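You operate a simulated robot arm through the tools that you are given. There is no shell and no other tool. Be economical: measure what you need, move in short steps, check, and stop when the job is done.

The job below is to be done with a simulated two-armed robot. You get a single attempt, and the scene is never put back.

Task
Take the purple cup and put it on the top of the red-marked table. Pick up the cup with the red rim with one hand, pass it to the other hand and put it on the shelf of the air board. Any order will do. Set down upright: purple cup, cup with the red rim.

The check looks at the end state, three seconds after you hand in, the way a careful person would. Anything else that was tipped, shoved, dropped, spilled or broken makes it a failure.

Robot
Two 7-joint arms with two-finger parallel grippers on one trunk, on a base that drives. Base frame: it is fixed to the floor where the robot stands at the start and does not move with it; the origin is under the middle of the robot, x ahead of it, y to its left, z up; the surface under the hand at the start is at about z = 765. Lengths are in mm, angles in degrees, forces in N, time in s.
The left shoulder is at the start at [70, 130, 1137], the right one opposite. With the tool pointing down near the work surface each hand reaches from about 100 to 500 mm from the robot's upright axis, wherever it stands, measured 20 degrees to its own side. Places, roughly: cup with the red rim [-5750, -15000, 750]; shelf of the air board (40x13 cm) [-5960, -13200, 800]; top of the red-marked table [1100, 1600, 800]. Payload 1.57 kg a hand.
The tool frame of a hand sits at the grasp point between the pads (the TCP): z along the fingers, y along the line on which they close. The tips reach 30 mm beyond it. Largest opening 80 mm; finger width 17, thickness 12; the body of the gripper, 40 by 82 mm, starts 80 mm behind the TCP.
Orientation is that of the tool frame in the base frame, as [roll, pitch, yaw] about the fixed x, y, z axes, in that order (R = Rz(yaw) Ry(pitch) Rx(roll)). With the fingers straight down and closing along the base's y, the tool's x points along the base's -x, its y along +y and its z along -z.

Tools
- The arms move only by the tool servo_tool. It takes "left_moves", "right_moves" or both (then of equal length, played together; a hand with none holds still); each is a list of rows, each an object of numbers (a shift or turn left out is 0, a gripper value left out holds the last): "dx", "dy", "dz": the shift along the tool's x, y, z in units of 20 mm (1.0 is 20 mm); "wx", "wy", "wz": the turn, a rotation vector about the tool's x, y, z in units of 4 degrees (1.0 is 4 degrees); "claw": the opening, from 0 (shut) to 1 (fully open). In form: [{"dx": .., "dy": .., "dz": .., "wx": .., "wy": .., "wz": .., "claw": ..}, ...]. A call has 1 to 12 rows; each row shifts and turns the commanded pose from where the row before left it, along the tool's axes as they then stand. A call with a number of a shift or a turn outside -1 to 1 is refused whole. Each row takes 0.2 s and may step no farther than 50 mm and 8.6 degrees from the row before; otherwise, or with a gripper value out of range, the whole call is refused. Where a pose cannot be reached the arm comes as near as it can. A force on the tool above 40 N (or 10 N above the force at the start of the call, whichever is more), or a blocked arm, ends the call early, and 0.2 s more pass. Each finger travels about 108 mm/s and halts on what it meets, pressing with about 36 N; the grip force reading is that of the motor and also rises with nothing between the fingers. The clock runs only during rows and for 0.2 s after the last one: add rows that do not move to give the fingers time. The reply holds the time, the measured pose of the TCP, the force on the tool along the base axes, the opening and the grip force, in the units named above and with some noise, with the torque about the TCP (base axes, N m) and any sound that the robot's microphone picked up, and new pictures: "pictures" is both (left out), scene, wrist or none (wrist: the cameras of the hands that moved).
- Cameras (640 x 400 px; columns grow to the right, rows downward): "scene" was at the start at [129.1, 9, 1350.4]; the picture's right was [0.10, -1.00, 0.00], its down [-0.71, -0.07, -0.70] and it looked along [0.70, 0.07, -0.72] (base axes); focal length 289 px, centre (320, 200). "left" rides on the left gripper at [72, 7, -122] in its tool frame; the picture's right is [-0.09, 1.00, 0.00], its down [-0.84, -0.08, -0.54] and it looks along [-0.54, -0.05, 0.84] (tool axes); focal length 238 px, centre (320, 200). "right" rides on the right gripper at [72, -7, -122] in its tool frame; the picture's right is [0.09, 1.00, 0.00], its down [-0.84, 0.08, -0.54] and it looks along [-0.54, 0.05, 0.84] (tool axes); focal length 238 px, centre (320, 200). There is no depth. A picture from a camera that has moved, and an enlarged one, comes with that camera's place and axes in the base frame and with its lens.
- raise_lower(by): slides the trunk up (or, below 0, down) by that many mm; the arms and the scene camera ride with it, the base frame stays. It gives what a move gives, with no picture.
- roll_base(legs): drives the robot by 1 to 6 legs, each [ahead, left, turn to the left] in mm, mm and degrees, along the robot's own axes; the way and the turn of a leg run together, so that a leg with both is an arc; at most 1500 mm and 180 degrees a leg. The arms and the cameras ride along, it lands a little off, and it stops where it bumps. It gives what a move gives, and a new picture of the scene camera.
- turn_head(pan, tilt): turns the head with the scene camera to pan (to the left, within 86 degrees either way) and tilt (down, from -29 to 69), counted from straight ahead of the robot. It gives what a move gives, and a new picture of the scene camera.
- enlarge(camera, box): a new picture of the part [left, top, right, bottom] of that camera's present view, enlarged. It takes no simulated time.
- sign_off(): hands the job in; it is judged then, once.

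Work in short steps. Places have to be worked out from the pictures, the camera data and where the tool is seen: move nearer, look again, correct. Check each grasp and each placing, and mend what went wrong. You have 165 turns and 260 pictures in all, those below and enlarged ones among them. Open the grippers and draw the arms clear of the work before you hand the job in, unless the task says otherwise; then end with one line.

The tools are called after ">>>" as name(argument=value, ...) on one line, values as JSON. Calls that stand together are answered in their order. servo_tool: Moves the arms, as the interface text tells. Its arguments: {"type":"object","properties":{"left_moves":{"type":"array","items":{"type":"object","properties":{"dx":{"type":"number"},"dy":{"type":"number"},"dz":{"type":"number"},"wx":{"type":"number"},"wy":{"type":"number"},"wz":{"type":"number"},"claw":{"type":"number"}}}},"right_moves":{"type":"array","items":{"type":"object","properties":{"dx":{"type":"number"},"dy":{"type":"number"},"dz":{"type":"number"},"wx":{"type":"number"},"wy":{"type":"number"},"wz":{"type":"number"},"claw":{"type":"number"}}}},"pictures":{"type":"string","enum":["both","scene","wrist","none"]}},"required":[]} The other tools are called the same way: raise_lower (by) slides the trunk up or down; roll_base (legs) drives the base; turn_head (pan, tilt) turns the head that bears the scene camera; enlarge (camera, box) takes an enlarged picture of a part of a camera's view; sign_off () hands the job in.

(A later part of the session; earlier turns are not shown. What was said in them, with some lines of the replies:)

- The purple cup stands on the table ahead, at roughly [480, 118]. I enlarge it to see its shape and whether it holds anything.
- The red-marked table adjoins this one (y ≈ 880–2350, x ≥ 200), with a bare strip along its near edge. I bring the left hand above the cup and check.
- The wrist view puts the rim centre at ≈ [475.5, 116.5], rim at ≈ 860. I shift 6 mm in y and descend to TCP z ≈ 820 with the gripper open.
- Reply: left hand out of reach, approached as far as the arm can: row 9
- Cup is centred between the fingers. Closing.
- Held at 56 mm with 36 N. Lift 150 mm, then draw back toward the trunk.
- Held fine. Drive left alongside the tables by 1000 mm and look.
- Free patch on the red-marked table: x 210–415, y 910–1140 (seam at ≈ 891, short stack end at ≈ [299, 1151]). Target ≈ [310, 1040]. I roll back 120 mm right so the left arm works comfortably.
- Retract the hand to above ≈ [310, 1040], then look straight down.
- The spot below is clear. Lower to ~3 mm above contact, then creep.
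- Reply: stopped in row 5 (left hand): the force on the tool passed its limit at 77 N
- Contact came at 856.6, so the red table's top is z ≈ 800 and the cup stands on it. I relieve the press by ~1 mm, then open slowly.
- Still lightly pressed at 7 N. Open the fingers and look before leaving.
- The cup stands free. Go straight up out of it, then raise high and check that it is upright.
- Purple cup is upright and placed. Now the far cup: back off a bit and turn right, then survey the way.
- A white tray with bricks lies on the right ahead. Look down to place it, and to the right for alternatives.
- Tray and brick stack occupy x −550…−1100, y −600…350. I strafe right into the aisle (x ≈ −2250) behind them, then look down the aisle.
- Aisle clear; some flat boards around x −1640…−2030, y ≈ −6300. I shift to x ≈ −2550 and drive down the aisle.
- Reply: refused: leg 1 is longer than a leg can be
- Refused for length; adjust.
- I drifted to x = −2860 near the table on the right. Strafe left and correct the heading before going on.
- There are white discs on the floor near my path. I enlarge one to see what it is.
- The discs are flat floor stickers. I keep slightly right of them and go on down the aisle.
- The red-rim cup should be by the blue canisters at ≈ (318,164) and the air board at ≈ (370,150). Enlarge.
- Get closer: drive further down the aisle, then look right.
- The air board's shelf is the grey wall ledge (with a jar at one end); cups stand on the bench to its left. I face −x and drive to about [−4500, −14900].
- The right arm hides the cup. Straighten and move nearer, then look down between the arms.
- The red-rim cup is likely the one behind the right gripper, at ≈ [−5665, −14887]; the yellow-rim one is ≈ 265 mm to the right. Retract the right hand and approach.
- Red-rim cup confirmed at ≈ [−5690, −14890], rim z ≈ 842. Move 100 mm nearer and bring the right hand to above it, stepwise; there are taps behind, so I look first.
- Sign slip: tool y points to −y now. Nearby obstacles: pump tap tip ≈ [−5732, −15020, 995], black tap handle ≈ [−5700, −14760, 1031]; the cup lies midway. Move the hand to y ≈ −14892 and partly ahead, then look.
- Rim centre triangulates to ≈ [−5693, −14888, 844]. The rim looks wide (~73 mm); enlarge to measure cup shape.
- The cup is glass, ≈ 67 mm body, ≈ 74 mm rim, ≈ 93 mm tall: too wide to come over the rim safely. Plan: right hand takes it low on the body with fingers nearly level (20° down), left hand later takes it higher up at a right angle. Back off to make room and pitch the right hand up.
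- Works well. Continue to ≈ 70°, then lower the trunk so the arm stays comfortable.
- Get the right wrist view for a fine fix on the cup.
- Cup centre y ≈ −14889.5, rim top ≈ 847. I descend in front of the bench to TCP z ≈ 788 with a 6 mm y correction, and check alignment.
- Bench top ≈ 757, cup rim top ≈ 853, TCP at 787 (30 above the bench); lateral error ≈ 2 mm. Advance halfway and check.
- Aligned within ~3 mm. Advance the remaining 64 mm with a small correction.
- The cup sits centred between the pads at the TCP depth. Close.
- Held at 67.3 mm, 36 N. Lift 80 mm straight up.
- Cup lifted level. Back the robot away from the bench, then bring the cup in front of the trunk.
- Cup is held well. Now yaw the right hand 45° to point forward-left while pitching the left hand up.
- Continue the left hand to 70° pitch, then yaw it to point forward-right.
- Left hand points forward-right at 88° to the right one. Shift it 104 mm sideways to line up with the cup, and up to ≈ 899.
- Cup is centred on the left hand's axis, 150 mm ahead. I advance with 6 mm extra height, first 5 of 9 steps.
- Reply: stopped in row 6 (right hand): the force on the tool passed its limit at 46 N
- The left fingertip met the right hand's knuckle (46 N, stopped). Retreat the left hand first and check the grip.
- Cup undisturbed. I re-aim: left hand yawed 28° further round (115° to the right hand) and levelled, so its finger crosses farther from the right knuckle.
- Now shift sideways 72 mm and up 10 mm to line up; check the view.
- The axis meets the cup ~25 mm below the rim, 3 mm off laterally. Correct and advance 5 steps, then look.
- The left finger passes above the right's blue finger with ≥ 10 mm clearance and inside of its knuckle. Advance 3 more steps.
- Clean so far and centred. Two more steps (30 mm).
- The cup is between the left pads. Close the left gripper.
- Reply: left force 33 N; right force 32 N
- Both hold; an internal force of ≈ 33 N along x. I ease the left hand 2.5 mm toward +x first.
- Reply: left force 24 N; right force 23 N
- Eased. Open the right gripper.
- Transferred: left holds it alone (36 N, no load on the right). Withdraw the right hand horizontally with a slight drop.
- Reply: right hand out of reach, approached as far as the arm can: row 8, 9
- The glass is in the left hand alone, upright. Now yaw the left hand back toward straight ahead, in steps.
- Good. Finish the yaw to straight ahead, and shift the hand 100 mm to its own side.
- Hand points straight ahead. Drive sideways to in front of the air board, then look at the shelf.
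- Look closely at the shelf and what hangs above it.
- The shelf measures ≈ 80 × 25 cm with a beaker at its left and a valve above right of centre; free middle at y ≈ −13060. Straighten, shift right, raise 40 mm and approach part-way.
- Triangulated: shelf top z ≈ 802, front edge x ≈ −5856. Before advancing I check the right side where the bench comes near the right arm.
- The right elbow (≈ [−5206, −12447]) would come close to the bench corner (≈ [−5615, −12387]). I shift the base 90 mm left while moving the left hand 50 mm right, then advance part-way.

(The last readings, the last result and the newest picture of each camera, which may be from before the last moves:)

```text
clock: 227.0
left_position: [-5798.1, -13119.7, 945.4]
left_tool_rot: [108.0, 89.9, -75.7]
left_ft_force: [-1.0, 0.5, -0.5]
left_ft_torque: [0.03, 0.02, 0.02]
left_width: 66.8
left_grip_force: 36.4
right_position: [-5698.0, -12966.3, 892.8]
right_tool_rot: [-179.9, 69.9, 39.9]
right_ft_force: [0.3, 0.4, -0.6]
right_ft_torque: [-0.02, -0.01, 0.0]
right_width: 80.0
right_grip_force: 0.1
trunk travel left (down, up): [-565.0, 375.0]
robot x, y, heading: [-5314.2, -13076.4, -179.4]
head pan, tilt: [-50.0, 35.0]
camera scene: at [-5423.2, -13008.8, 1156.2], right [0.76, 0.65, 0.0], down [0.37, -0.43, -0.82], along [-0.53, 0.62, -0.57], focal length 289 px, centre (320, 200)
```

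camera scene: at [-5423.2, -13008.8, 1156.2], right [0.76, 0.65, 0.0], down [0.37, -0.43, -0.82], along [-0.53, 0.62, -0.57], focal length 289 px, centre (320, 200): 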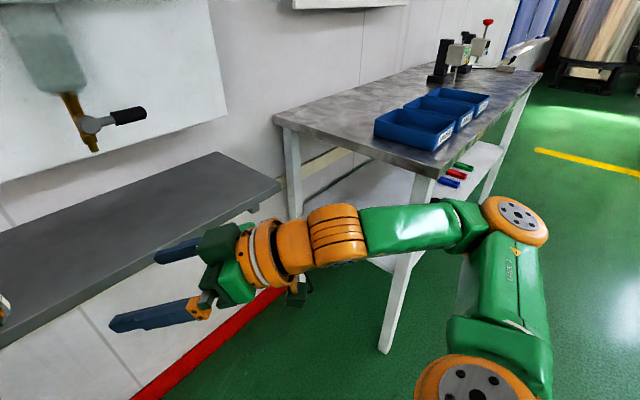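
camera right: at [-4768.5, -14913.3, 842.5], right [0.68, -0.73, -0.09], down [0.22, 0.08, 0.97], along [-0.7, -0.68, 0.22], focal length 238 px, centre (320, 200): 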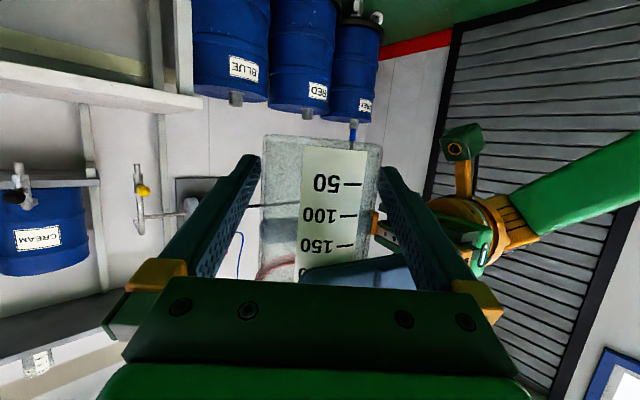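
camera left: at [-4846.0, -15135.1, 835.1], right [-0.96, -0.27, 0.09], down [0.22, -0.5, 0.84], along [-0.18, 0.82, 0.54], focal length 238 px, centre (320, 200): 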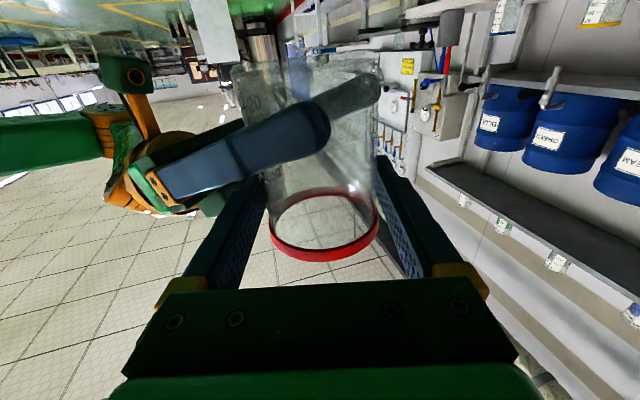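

Right elbow has ~90 mm clearance now. Raise the right hand a bit, advance 120 mm, and look at the left hand over the shelf.

>>> servo_tool(right_moves=[{"dx": -0.9, "dz": -0.33}, {"dx": -0.9, "dz": -0.33}, {}], pictures="none")

>>> roll_base(legs=[[120, 0, 0]])

>>> turn_head(pan=5, tilt=30)

```text
clock: 227.8
left_position: [-5797.1, -13118.9, 946.7]
left_tool_rot: [100.3, 89.8, -83.5]
left_ft_force: [0.6, -0.3, -0.4]
left_ft_torque: [-0.04, 0.02, 0.03]
left_width: 66.6
left_grip_force: 35.8
right_position: [-5697.6, -12966.5, 928.7]
right_tool_rot: [-179.8, 69.9, 39.9]
right_ft_force: [-0.3, -0.5, 0.7]
right_ft_torque: [0.03, 0.0, -0.01]
right_width: 79.8
right_grip_force: 0.1
trunk travel left (down, up): [-565.0, 375.0]
robot x, y, heading: [-5309.4, -13074.3, -179.4]
head pan, tilt: [-50.0, 35.0]
```

```text
clock: 229.1
left_position: [-5916.7, -13120.1, 946.3]
left_tool_rot: [102.1, 89.8, -81.7]
left_ft_force: [-0.9, 0.2, -0.1]
left_ft_torque: [-0.02, -0.01, 0.02]
left_width: 66.8
left_grip_force: 35.9
right_position: [-5815.6, -12967.9, 928.8]
right_tool_rot: [-179.9, 69.8, 39.8]
right_ft_force: [-0.1, -0.1, -0.9]
right_ft_torque: [0.01, 0.02, -0.01]
right_width: 80.0
right_grip_force: 0.0
trunk travel left (down, up): [-565.0, 375.0]
robot x, y, heading: [-5432.0, -13077.2, -179.6]
head pan, tilt: [-50.0, 35.0]
camera scene: at [-5542.1, -13010.1, 1156.2], right [0.76, 0.65, 0.0], down [0.37, -0.44, -0.82], along [-0.53, 0.62, -0.57], focal length 289 px, centre (320, 200)
```

scene: 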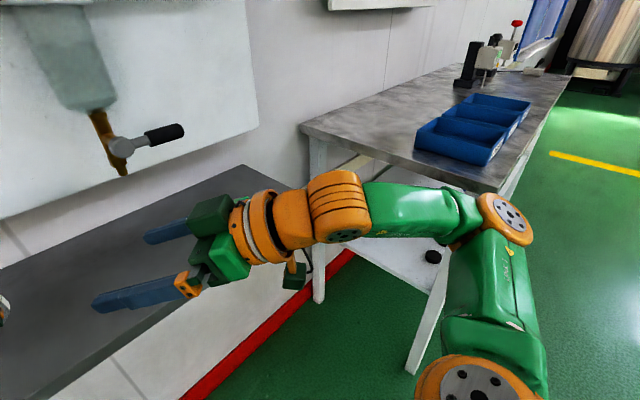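

```text
clock: 230.3
left_position: [-5917.4, -13120.3, 947.8]
left_tool_rot: [101.0, 89.7, -83.0]
left_ft_force: [0.2, 0.5, -0.5]
left_ft_torque: [0.02, -0.01, 0.01]
left_width: 66.9
left_grip_force: 36.5
right_position: [-5817.0, -12969.1, 928.4]
right_tool_rot: [-179.9, 69.7, 39.8]
right_ft_force: [0.0, 0.2, -1.1]
right_ft_torque: [-0.01, 0.0, 0.03]
right_width: 80.1
right_grip_force: 0.1
trunk travel left (down, up): [-565.0, 375.0]
robot x, y, heading: [-5437.8, -13079.6, -179.4]
head pan, tilt: [5.0, 30.0]
camera scene: at [-5574.9, -13085.7, 1164.0], right [-0.1, 1.0, 0.0], down [0.5, 0.05, -0.87], along [-0.86, -0.08, -0.5], focal length 289 px, centre (320, 200)
```

scene: 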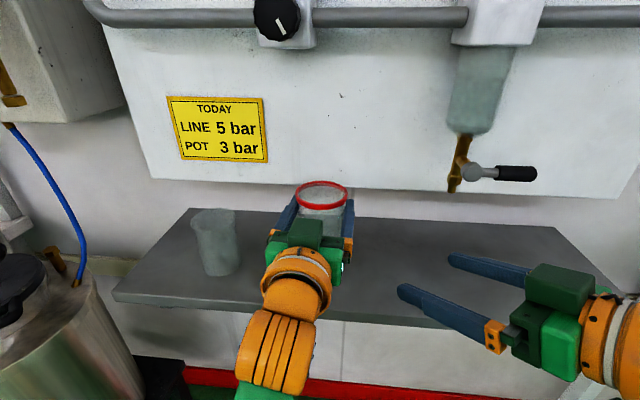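

The glass is over the shelf, ~175 mm right of the beaker. Move 13 mm forward and descend to ~8 mm above expected contact, then check from wrist and scene.

>>> servo_tool(left_moves=[{"dz": 0.65}, {"dx": 0.8}, {"dx": 0.8}, {"dx": 0.8}, {"dx": 0.75}, {}], pictures="both")

```text
clock: 231.9
left_position: [-5933.4, -13128.2, 933.8]
left_tool_rot: [18.0, 82.6, -164.5]
left_ft_force: [0.1, 0.9, -0.6]
left_ft_torque: [0.0, 0.01, -0.01]
left_width: 66.7
left_grip_force: 35.9
right_position: [-5816.8, -12967.4, 927.7]
right_tool_rot: [-179.8, 69.7, 40.0]
right_ft_force: [-0.3, 0.1, 0.4]
right_ft_torque: [-0.03, -0.05, 0.03]
right_width: 80.0
right_grip_force: 0.1
trunk travel left (down, up): [-565.0, 375.0]
robot x, y, heading: [-5433.6, -13078.1, -179.4]
head pan, tilt: [5.0, 30.0]
stopped in row 6 (left hand): the arm was blocked; the commanded pose is now the measured one
camera scene: at [-5575.0, -13086.0, 1164.0], right [-0.1, 1.0, 0.0], down [0.5, 0.05, -0.87], along [-0.86, -0.09, -0.5], focal length 289 px, centre (320, 200)
camera left: at [-5821.3, -13143.1, 847.4], right [-0.03, -0.99, 0.13], down [0.64, 0.08, 0.76], along [-0.76, 0.11, 0.64], focal length 238 px, centre (320, 200)
```

scene: 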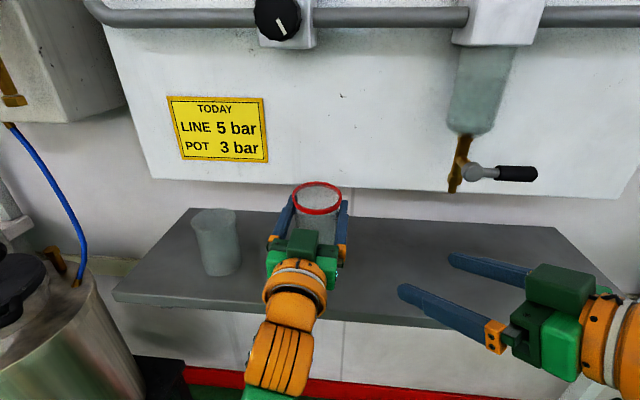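
left: 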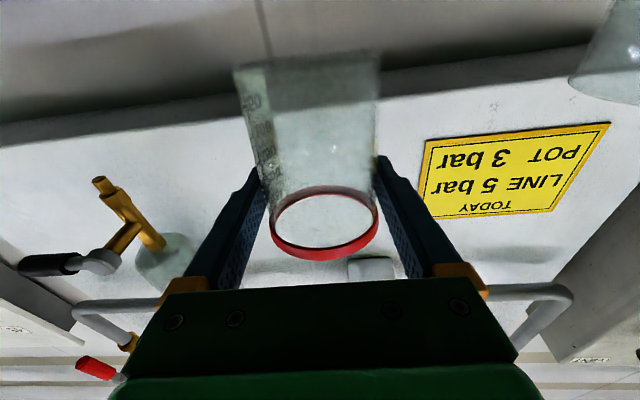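

The arm hit a joint limit while going down and tilted the hand ~7° up. I restore level and height, raise the right hand too, and will lower with the trunk instead.

>>> servo_tool(left_moves=[{"dx": -0.25, "wy": 0.6, "wz": -0.19, "dy": -0.13}, {"dx": -0.25, "wy": 0.6, "wz": -0.19, "dy": -0.13}, {"dx": -0.25, "wy": 0.6, "wz": -0.19, "dy": -0.13}, {}], right_moves=[{"dx": -0.9, "dz": -0.33}, {"dx": -0.9, "dz": -0.33}, {}, {}], pictures="both")

```text
clock: 232.9
left_position: [-5936.7, -13137.0, 940.7]
left_tool_rot: [96.7, 86.6, -83.6]
left_ft_force: [0.5, 1.0, -1.0]
left_ft_torque: [-0.03, -0.01, -0.03]
left_width: 66.7
left_grip_force: 35.9
right_position: [-5816.4, -12966.4, 967.3]
right_tool_rot: [-179.8, 69.8, 39.8]
right_ft_force: [-0.5, -0.5, -0.7]
right_ft_torque: [0.04, 0.0, -0.01]
right_width: 79.9
right_grip_force: 0.0
trunk travel left (down, up): [-565.0, 375.0]
robot x, y, heading: [-5432.0, -13078.7, -179.3]
head pan, tilt: [5.0, 30.0]
camera scene: at [-5574.9, -13085.9, 1164.0], right [-0.1, 1.0, 0.0], down [0.5, 0.05, -0.87], along [-0.86, -0.09, -0.5], focal length 289 px, centre (320, 200)
camera right: at [-5711.4, -12872.3, 942.4], right [0.66, -0.75, -0.09], down [0.22, 0.08, 0.97], along [-0.72, -0.66, 0.22], focal length 238 px, centre (320, 200)
camera left: at [-5814.2, -13148.2, 869.4], right [-0.01, -0.99, 0.15], down [0.54, 0.13, 0.83], along [-0.84, 0.09, 0.53], focal length 238 px, centre (320, 200)
```

scene: 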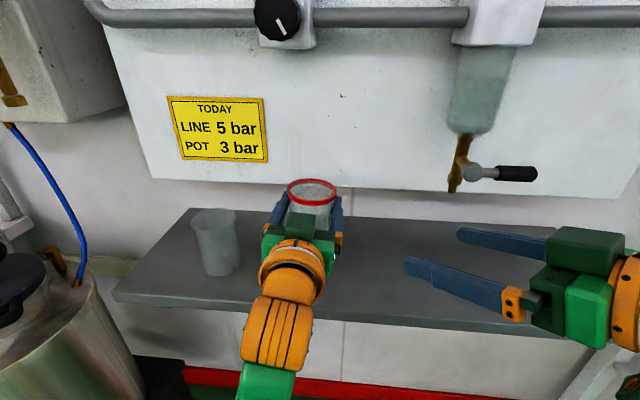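
right: 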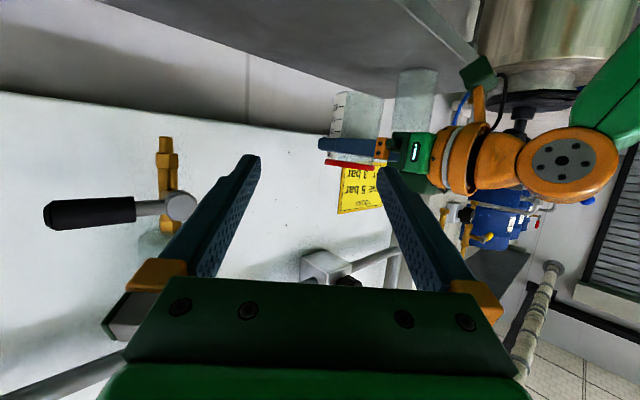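
left: 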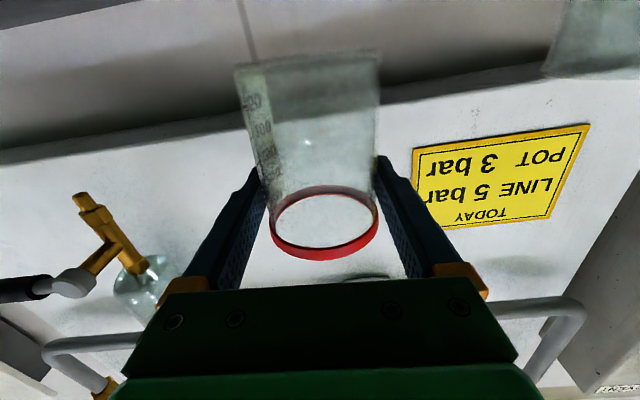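

The pose is near a joint limit (3° roll remains). I move the hand a little up and to its own side, correcting roll, and read the pose.

>>> servo_tool(left_moves=[{"dx": -0.4, "wz": -0.4, "dy": 0.4}, {"dx": -0.4, "wz": -0.4, "dy": 0.4}, {}, {}], pictures="wrist")

```text
clock: 233.9
left_position: [-5935.5, -13148.2, 959.9]
left_tool_rot: [-104.0, 89.0, 75.3]
left_ft_force: [0.2, 0.7, -0.3]
left_ft_torque: [0.0, -0.01, 0.02]
left_width: 66.7
left_grip_force: 35.6
right_position: [-5815.3, -12966.7, 966.9]
right_tool_rot: [-180.0, 69.8, 39.7]
right_ft_force: [-0.3, -0.2, 0.2]
right_ft_torque: [0.01, -0.01, -0.02]
right_width: 80.0
right_grip_force: 0.1
trunk travel left (down, up): [-565.0, 375.0]
robot x, y, heading: [-5432.6, -13077.0, -179.5]
head pan, tilt: [5.0, 30.0]
camera left: at [-5812.5, -13155.9, 887.7], right [-0.01, -1.0, 0.08], down [0.54, 0.06, 0.84], along [-0.84, 0.05, 0.54], focal length 238 px, centre (320, 200)
```

left: 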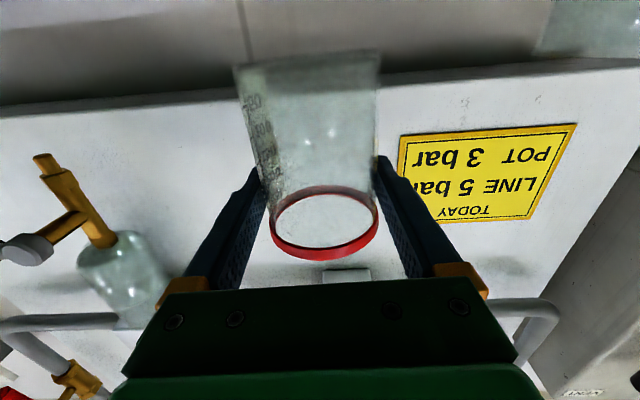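

Level again (≈ 1°), TCP at [−5935, −13148, 960]; beaker is 140 mm to its left. Lower with the trunk by 80 mm (expected contact at TCP ≈ 870).

>>> raise_lower(by=-78)

>>> servo_tool(left_moves=[{}], pictures="both")

```text
clock: 235.1
left_position: [-5934.2, -13147.4, 883.2]
left_tool_rot: [-94.9, 89.0, 84.2]
left_ft_force: [0.3, 0.0, -0.6]
left_ft_torque: [-0.06, -0.02, 0.0]
left_width: 67.0
left_grip_force: 36.2
right_position: [-5815.8, -12966.7, 888.3]
right_tool_rot: [-179.8, 69.8, 39.9]
right_ft_force: [0.0, -0.3, 0.3]
right_ft_torque: [0.01, 0.03, -0.02]
right_width: 80.1
right_grip_force: 0.1
trunk travel left (down, up): [-487.0, 453.0]
robot x, y, heading: [-5433.8, -13076.0, -179.4]
head pan, tilt: [5.0, 30.0]
```

```text
clock: 235.5
left_position: [-5934.3, -13147.9, 883.5]
left_tool_rot: [-95.8, 89.0, 83.4]
left_ft_force: [0.2, 0.0, 0.4]
left_ft_torque: [0.02, 0.0, -0.01]
left_width: 67.0
left_grip_force: 36.2
right_position: [-5815.0, -12966.9, 889.4]
right_tool_rot: [-179.9, 69.9, 39.8]
right_ft_force: [-0.4, 0.0, -0.5]
right_ft_torque: [0.02, -0.02, -0.01]
right_width: 80.2
right_grip_force: 0.0
trunk travel left (down, up): [-487.0, 453.0]
robot x, y, heading: [-5436.5, -13077.8, -179.3]
head pan, tilt: [5.0, 30.0]
camera scene: at [-5574.9, -13085.8, 1086.0], right [-0.1, 1.0, 0.0], down [0.5, 0.05, -0.87], along [-0.86, -0.09, -0.5], focal length 289 px, centre (320, 200)
camera left: at [-5812.2, -13154.7, 810.6], right [-0.02, -1.0, 0.08], down [0.54, 0.05, 0.84], along [-0.84, 0.05, 0.54], focal length 238 px, centre (320, 200)
```

scene: 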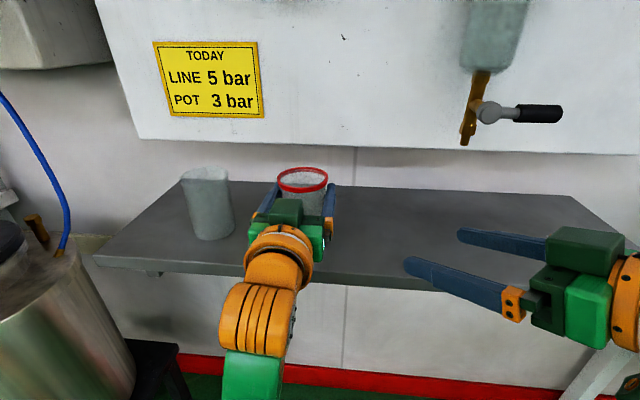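
left: 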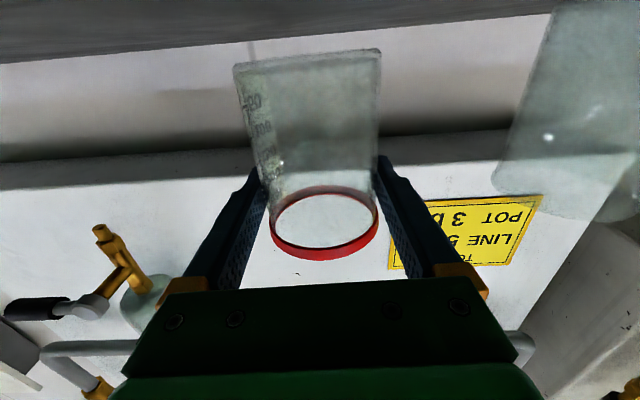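

Cup bottom ≈ 814, shelf ≈ 802. Creep down with the trunk, watching the force.

>>> raise_lower(by=-7)

>>> raise_lower(by=-3)

```text
clock: 236.0
left_position: [-5934.4, -13147.7, 875.7]
left_tool_rot: [-95.5, 89.0, 83.6]
left_ft_force: [-0.4, -0.1, -0.2]
left_ft_torque: [0.02, 0.01, 0.03]
left_width: 66.9
left_grip_force: 36.6
right_position: [-5815.6, -12967.0, 882.7]
right_tool_rot: [-179.9, 69.9, 39.8]
right_ft_force: [-0.1, 0.1, 0.2]
right_ft_torque: [0.01, 0.01, -0.01]
right_width: 80.1
right_grip_force: 0.1
trunk travel left (down, up): [-480.0, 460.0]
robot x, y, heading: [-5431.6, -13079.6, -179.1]
head pan, tilt: [5.0, 30.0]
```

```text
clock: 236.5
left_position: [-5934.0, -13147.6, 872.5]
left_tool_rot: [-95.7, 89.0, 83.5]
left_ft_force: [0.3, -0.2, 0.1]
left_ft_torque: [-0.01, -0.01, -0.01]
left_width: 66.7
left_grip_force: 35.8
right_position: [-5816.8, -12967.0, 879.6]
right_tool_rot: [-179.7, 69.8, 39.8]
right_ft_force: [-0.4, -0.3, -0.5]
right_ft_torque: [0.02, -0.02, -0.05]
right_width: 79.8
right_grip_force: 0.0
trunk travel left (down, up): [-477.0, 463.0]
robot x, y, heading: [-5432.4, -13074.7, -179.2]
head pan, tilt: [5.0, 30.0]
```

No contact yet; continue in 2 mm steps.

>>> raise_lower(by=-2)

>>> raise_lower(by=-2)

```text
clock: 237.1
left_position: [-5935.6, -13148.6, 871.2]
left_tool_rot: [-95.7, 89.0, 83.3]
left_ft_force: [-0.1, -0.3, -0.7]
left_ft_torque: [0.05, -0.01, 0.04]
left_width: 66.8
left_grip_force: 35.9
right_position: [-5815.1, -12966.5, 877.6]
right_tool_rot: [-179.8, 69.7, 39.9]
right_ft_force: [0.0, -0.1, 0.0]
right_ft_torque: [0.02, 0.02, 0.01]
right_width: 79.8
right_grip_force: 0.0
trunk travel left (down, up): [-475.0, 465.0]
robot x, y, heading: [-5435.7, -13075.5, -179.5]
head pan, tilt: [5.0, 30.0]
```

```text
clock: 237.6
left_position: [-5933.2, -13148.3, 869.2]
left_tool_rot: [-90.1, 89.0, 89.0]
left_ft_force: [-0.4, -0.2, 4.2]
left_ft_torque: [-0.12, 0.08, 0.03]
left_width: 66.6
left_grip_force: 36.0
right_position: [-5815.6, -12966.3, 875.5]
right_tool_rot: [-179.8, 69.8, 39.8]
right_ft_force: [0.3, 0.2, -1.1]
right_ft_torque: [0.0, 0.03, 0.02]
right_width: 79.9
right_grip_force: 0.0
trunk travel left (down, up): [-473.0, 467.0]
robot x, y, heading: [-5431.9, -13076.6, -179.4]
head pan, tilt: [5.0, 30.0]
```

Contact: 4 N at the TCP with little torque, so it is the glass bottom. One more mm, then look.

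>>> raise_lower(by=-1)

>>> servo_tool(left_moves=[{}], pictures="both")

```text
clock: 238.1
left_position: [-5932.6, -13147.6, 871.1]
left_tool_rot: [-83.1, 89.0, 95.8]
left_ft_force: [-2.9, -0.5, 8.9]
left_ft_torque: [-0.35, 0.23, -0.08]
left_width: 66.6
left_grip_force: 35.6
right_position: [-5814.4, -12967.3, 874.7]
right_tool_rot: [-179.7, 69.7, 39.8]
right_ft_force: [0.4, -1.0, -0.3]
right_ft_torque: [-0.02, 0.06, 0.01]
right_width: 80.0
right_grip_force: 0.1
trunk travel left (down, up): [-472.0, 468.0]
robot x, y, heading: [-5433.0, -13076.4, -179.5]
head pan, tilt: [5.0, 30.0]
```

```text
clock: 238.5
left_position: [-5932.3, -13148.4, 869.1]
left_tool_rot: [-84.6, 89.0, 94.4]
left_ft_force: [-1.7, -1.1, 9.7]
left_ft_torque: [-0.36, 0.24, -0.05]
left_width: 67.1
left_grip_force: 36.0
right_position: [-5814.6, -12966.7, 874.7]
right_tool_rot: [-179.7, 70.0, 39.9]
right_ft_force: [-0.2, 1.2, -0.2]
right_ft_torque: [0.01, 0.0, 0.0]
right_width: 80.0
right_grip_force: 0.1
trunk travel left (down, up): [-472.0, 468.0]
robot x, y, heading: [-5431.1, -13080.1, -179.2]
head pan, tilt: [5.0, 30.0]
camera scene: at [-5573.5, -13085.6, 1071.3], right [-0.1, 1.0, 0.0], down [0.5, 0.05, -0.87], along [-0.86, -0.09, -0.5], focal length 289 px, centre (320, 200)
camera left: at [-5811.2, -13154.4, 796.6], right [-0.02, -1.0, 0.08], down [0.54, 0.05, 0.84], along [-0.84, 0.05, 0.54], focal length 238 px, centre (320, 200)
```

scene: 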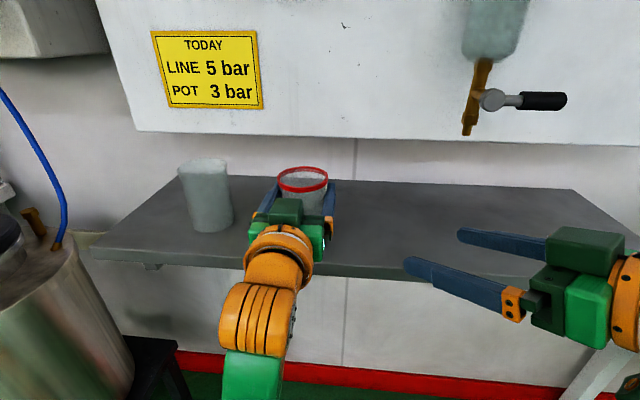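
left: 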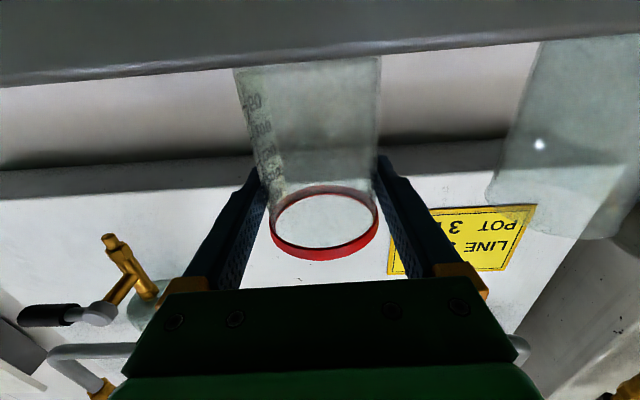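

The glass bottom rests on the shelf, edges parallel. Open the left gripper gently.

>>> servo_tool(left_moves=[{"claw": 0.86}, {"claw": 0.9}, {"claw": 1.0}, {"claw": 1.0}], pictures="both")

```text
clock: 239.5
left_position: [-5935.1, -13148.1, 868.6]
left_tool_rot: [-94.6, 89.0, 84.3]
left_ft_force: [0.7, 0.2, 0.4]
left_ft_torque: [-0.01, 0.02, 0.02]
left_width: 79.9
left_grip_force: 0.1
right_position: [-5814.6, -12967.2, 874.8]
right_tool_rot: [-179.7, 69.8, 39.8]
right_ft_force: [1.1, 0.1, -0.1]
right_ft_torque: [-0.01, 0.04, 0.02]
right_width: 80.0
right_grip_force: 0.1
trunk travel left (down, up): [-472.0, 468.0]
robot x, y, heading: [-5436.9, -13079.3, -179.3]
head pan, tilt: [5.0, 30.0]
camera scene: at [-5574.8, -13085.8, 1071.0], right [-0.1, 1.0, 0.0], down [0.5, 0.05, -0.87], along [-0.86, -0.09, -0.5], focal length 289 px, centre (320, 200)
camera left: at [-5812.1, -13154.6, 795.6], right [-0.02, -1.0, 0.07], down [0.54, 0.05, 0.84], along [-0.84, 0.05, 0.54], focal length 238 px, centre (320, 200)
```

scene: 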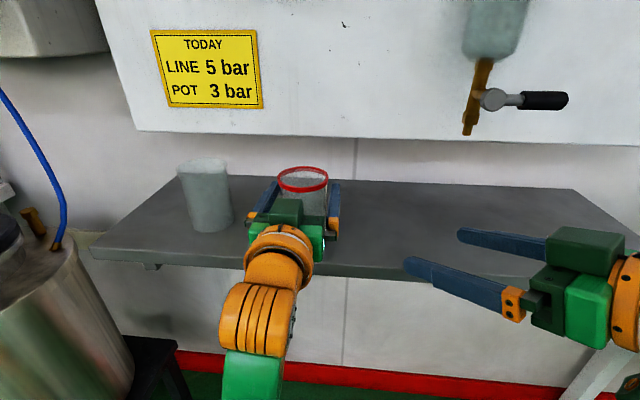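
left: 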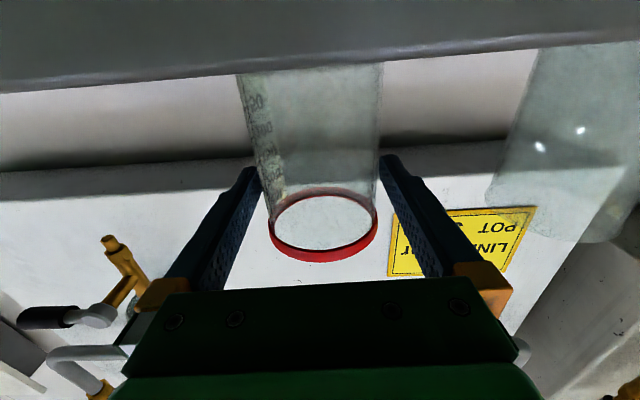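

The glass stands free with ~6 mm to each pad. Withdraw the left hand straight back in small steps.

>>> servo_tool(left_moves=[{"dz": -0.5}, {"dz": -0.5}, {"dz": -0.5}, {}], pictures="wrist")

```text
clock: 240.5
left_position: [-5901.5, -13151.0, 889.5]
left_tool_rot: [-17.8, 86.7, 161.4]
left_ft_force: [-0.6, -0.3, -0.9]
left_ft_torque: [0.01, 0.0, 0.02]
left_width: 80.1
left_grip_force: 0.0
right_position: [-5816.7, -12965.6, 874.0]
right_tool_rot: [-179.8, 69.8, 39.8]
right_ft_force: [-0.2, 1.1, -0.5]
right_ft_torque: [0.0, 0.0, -0.02]
right_width: 79.7
right_grip_force: 0.1
trunk travel left (down, up): [-472.0, 468.0]
robot x, y, heading: [-5434.8, -13077.0, -179.5]
head pan, tilt: [5.0, 30.0]
camera left: at [-5784.0, -13157.3, 810.2], right [-0.01, -1.0, 0.07], down [0.59, 0.06, 0.81], along [-0.81, 0.05, 0.59], focal length 238 px, centre (320, 200)
```

left: 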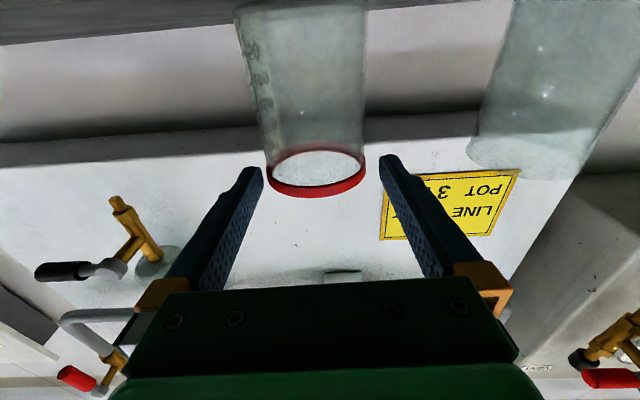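

The arm limit made the hand rise while retreating; the tips are just at the rim's widest point, still clear. I leave the arm fixed and back the base out.

>>> roll_base(legs=[[-60, 0, 0], [-200, 0, 0]])

```text
clock: 242.7
left_position: [-5645.5, -13150.4, 866.2]
left_tool_rot: [66.0, 89.2, -114.0]
left_ft_force: [0.2, 0.0, 0.7]
left_ft_torque: [-0.02, -0.04, 0.01]
left_width: 79.9
left_grip_force: 0.1
right_position: [-5555.8, -12965.4, 875.4]
right_tool_rot: [-179.8, 69.8, 39.9]
right_ft_force: [0.8, 0.4, -0.2]
right_ft_torque: [0.01, -0.02, -0.03]
right_width: 79.9
right_grip_force: 0.0
trunk travel left (down, up): [-472.0, 468.0]
robot x, y, heading: [-5171.6, -13075.0, -179.2]
head pan, tilt: [5.0, 30.0]
camera scene: at [-5314.9, -13082.9, 1071.1], right [-0.1, 1.0, 0.0], down [0.5, 0.05, -0.87], along [-0.86, -0.09, -0.5], focal length 289 px, centre (320, 200)
```

scene: 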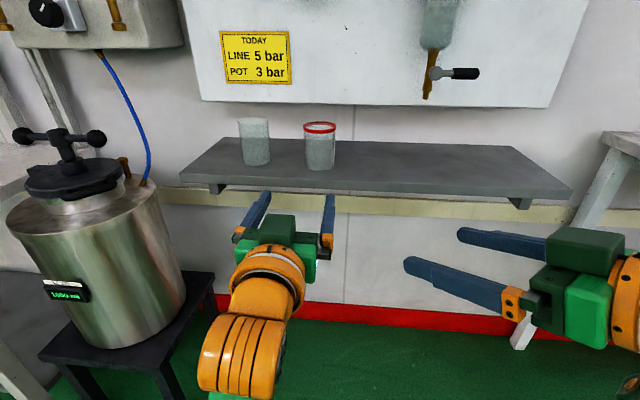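

The hands are clear. Enlarge to confirm the glass is upright on the shelf.

>>> enlarge(camera="scene", box=[210, 100, 380, 210])

>>> roll_base(legs=[[-300, 0, 0]])

```text
3.64 times, centred on (295, 155) of scene
camera zoom: at [-5314.9, -13082.9, 1071.1], right [-0.1, 1.0, 0.0], down [0.5, 0.05, -0.87], along [-0.86, -0.09, -0.5], focal length 1052 px, centre (411, 364)
```

zoom: 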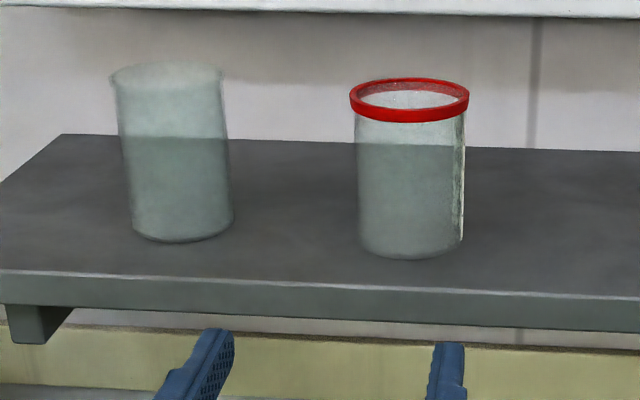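

```text
clock: 244.7
left_position: [-5347.7, -13148.4, 864.4]
left_tool_rot: [73.6, 88.9, -106.4]
left_ft_force: [-0.7, 0.5, 0.1]
left_ft_torque: [0.01, 0.0, 0.0]
left_width: 80.0
left_grip_force: 0.1
right_position: [-5257.0, -12960.4, 875.1]
right_tool_rot: [-179.8, 69.8, 39.7]
right_ft_force: [0.3, 0.0, 0.4]
right_ft_torque: [-0.01, 0.01, -0.03]
right_width: 80.0
right_grip_force: 0.1
trunk travel left (down, up): [-472.0, 468.0]
robot x, y, heading: [-4875.1, -13069.4, -179.5]
head pan, tilt: [5.0, 30.0]
camera scene: at [-5016.2, -13079.4, 1071.0], right [-0.1, 1.0, 0.0], down [0.5, 0.05, -0.87], along [-0.86, -0.08, -0.5], focal length 289 px, centre (320, 200)
```

scene: 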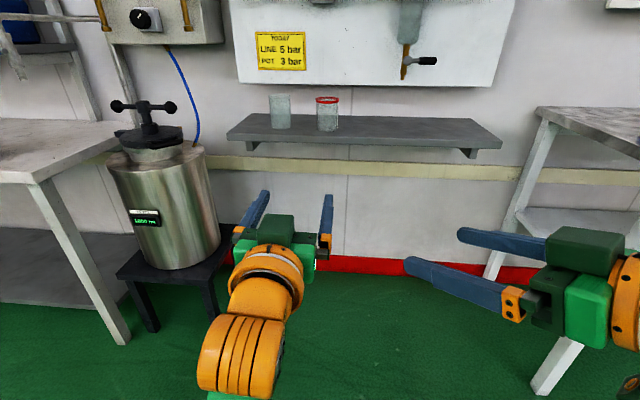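

The red-rim cup stands upright on the shelf, the purple cup stands on the red-marked table, both grippers are open and clear. Handing in.

>>> sign_off()

```text
The job is handed in.
```

Both cups are placed upright. The purple cup is on the red-marked table. The red-rim cup went from the right hand to the left and is on the air board's shelf. Both grippers are open and clear, and the job is handed in.
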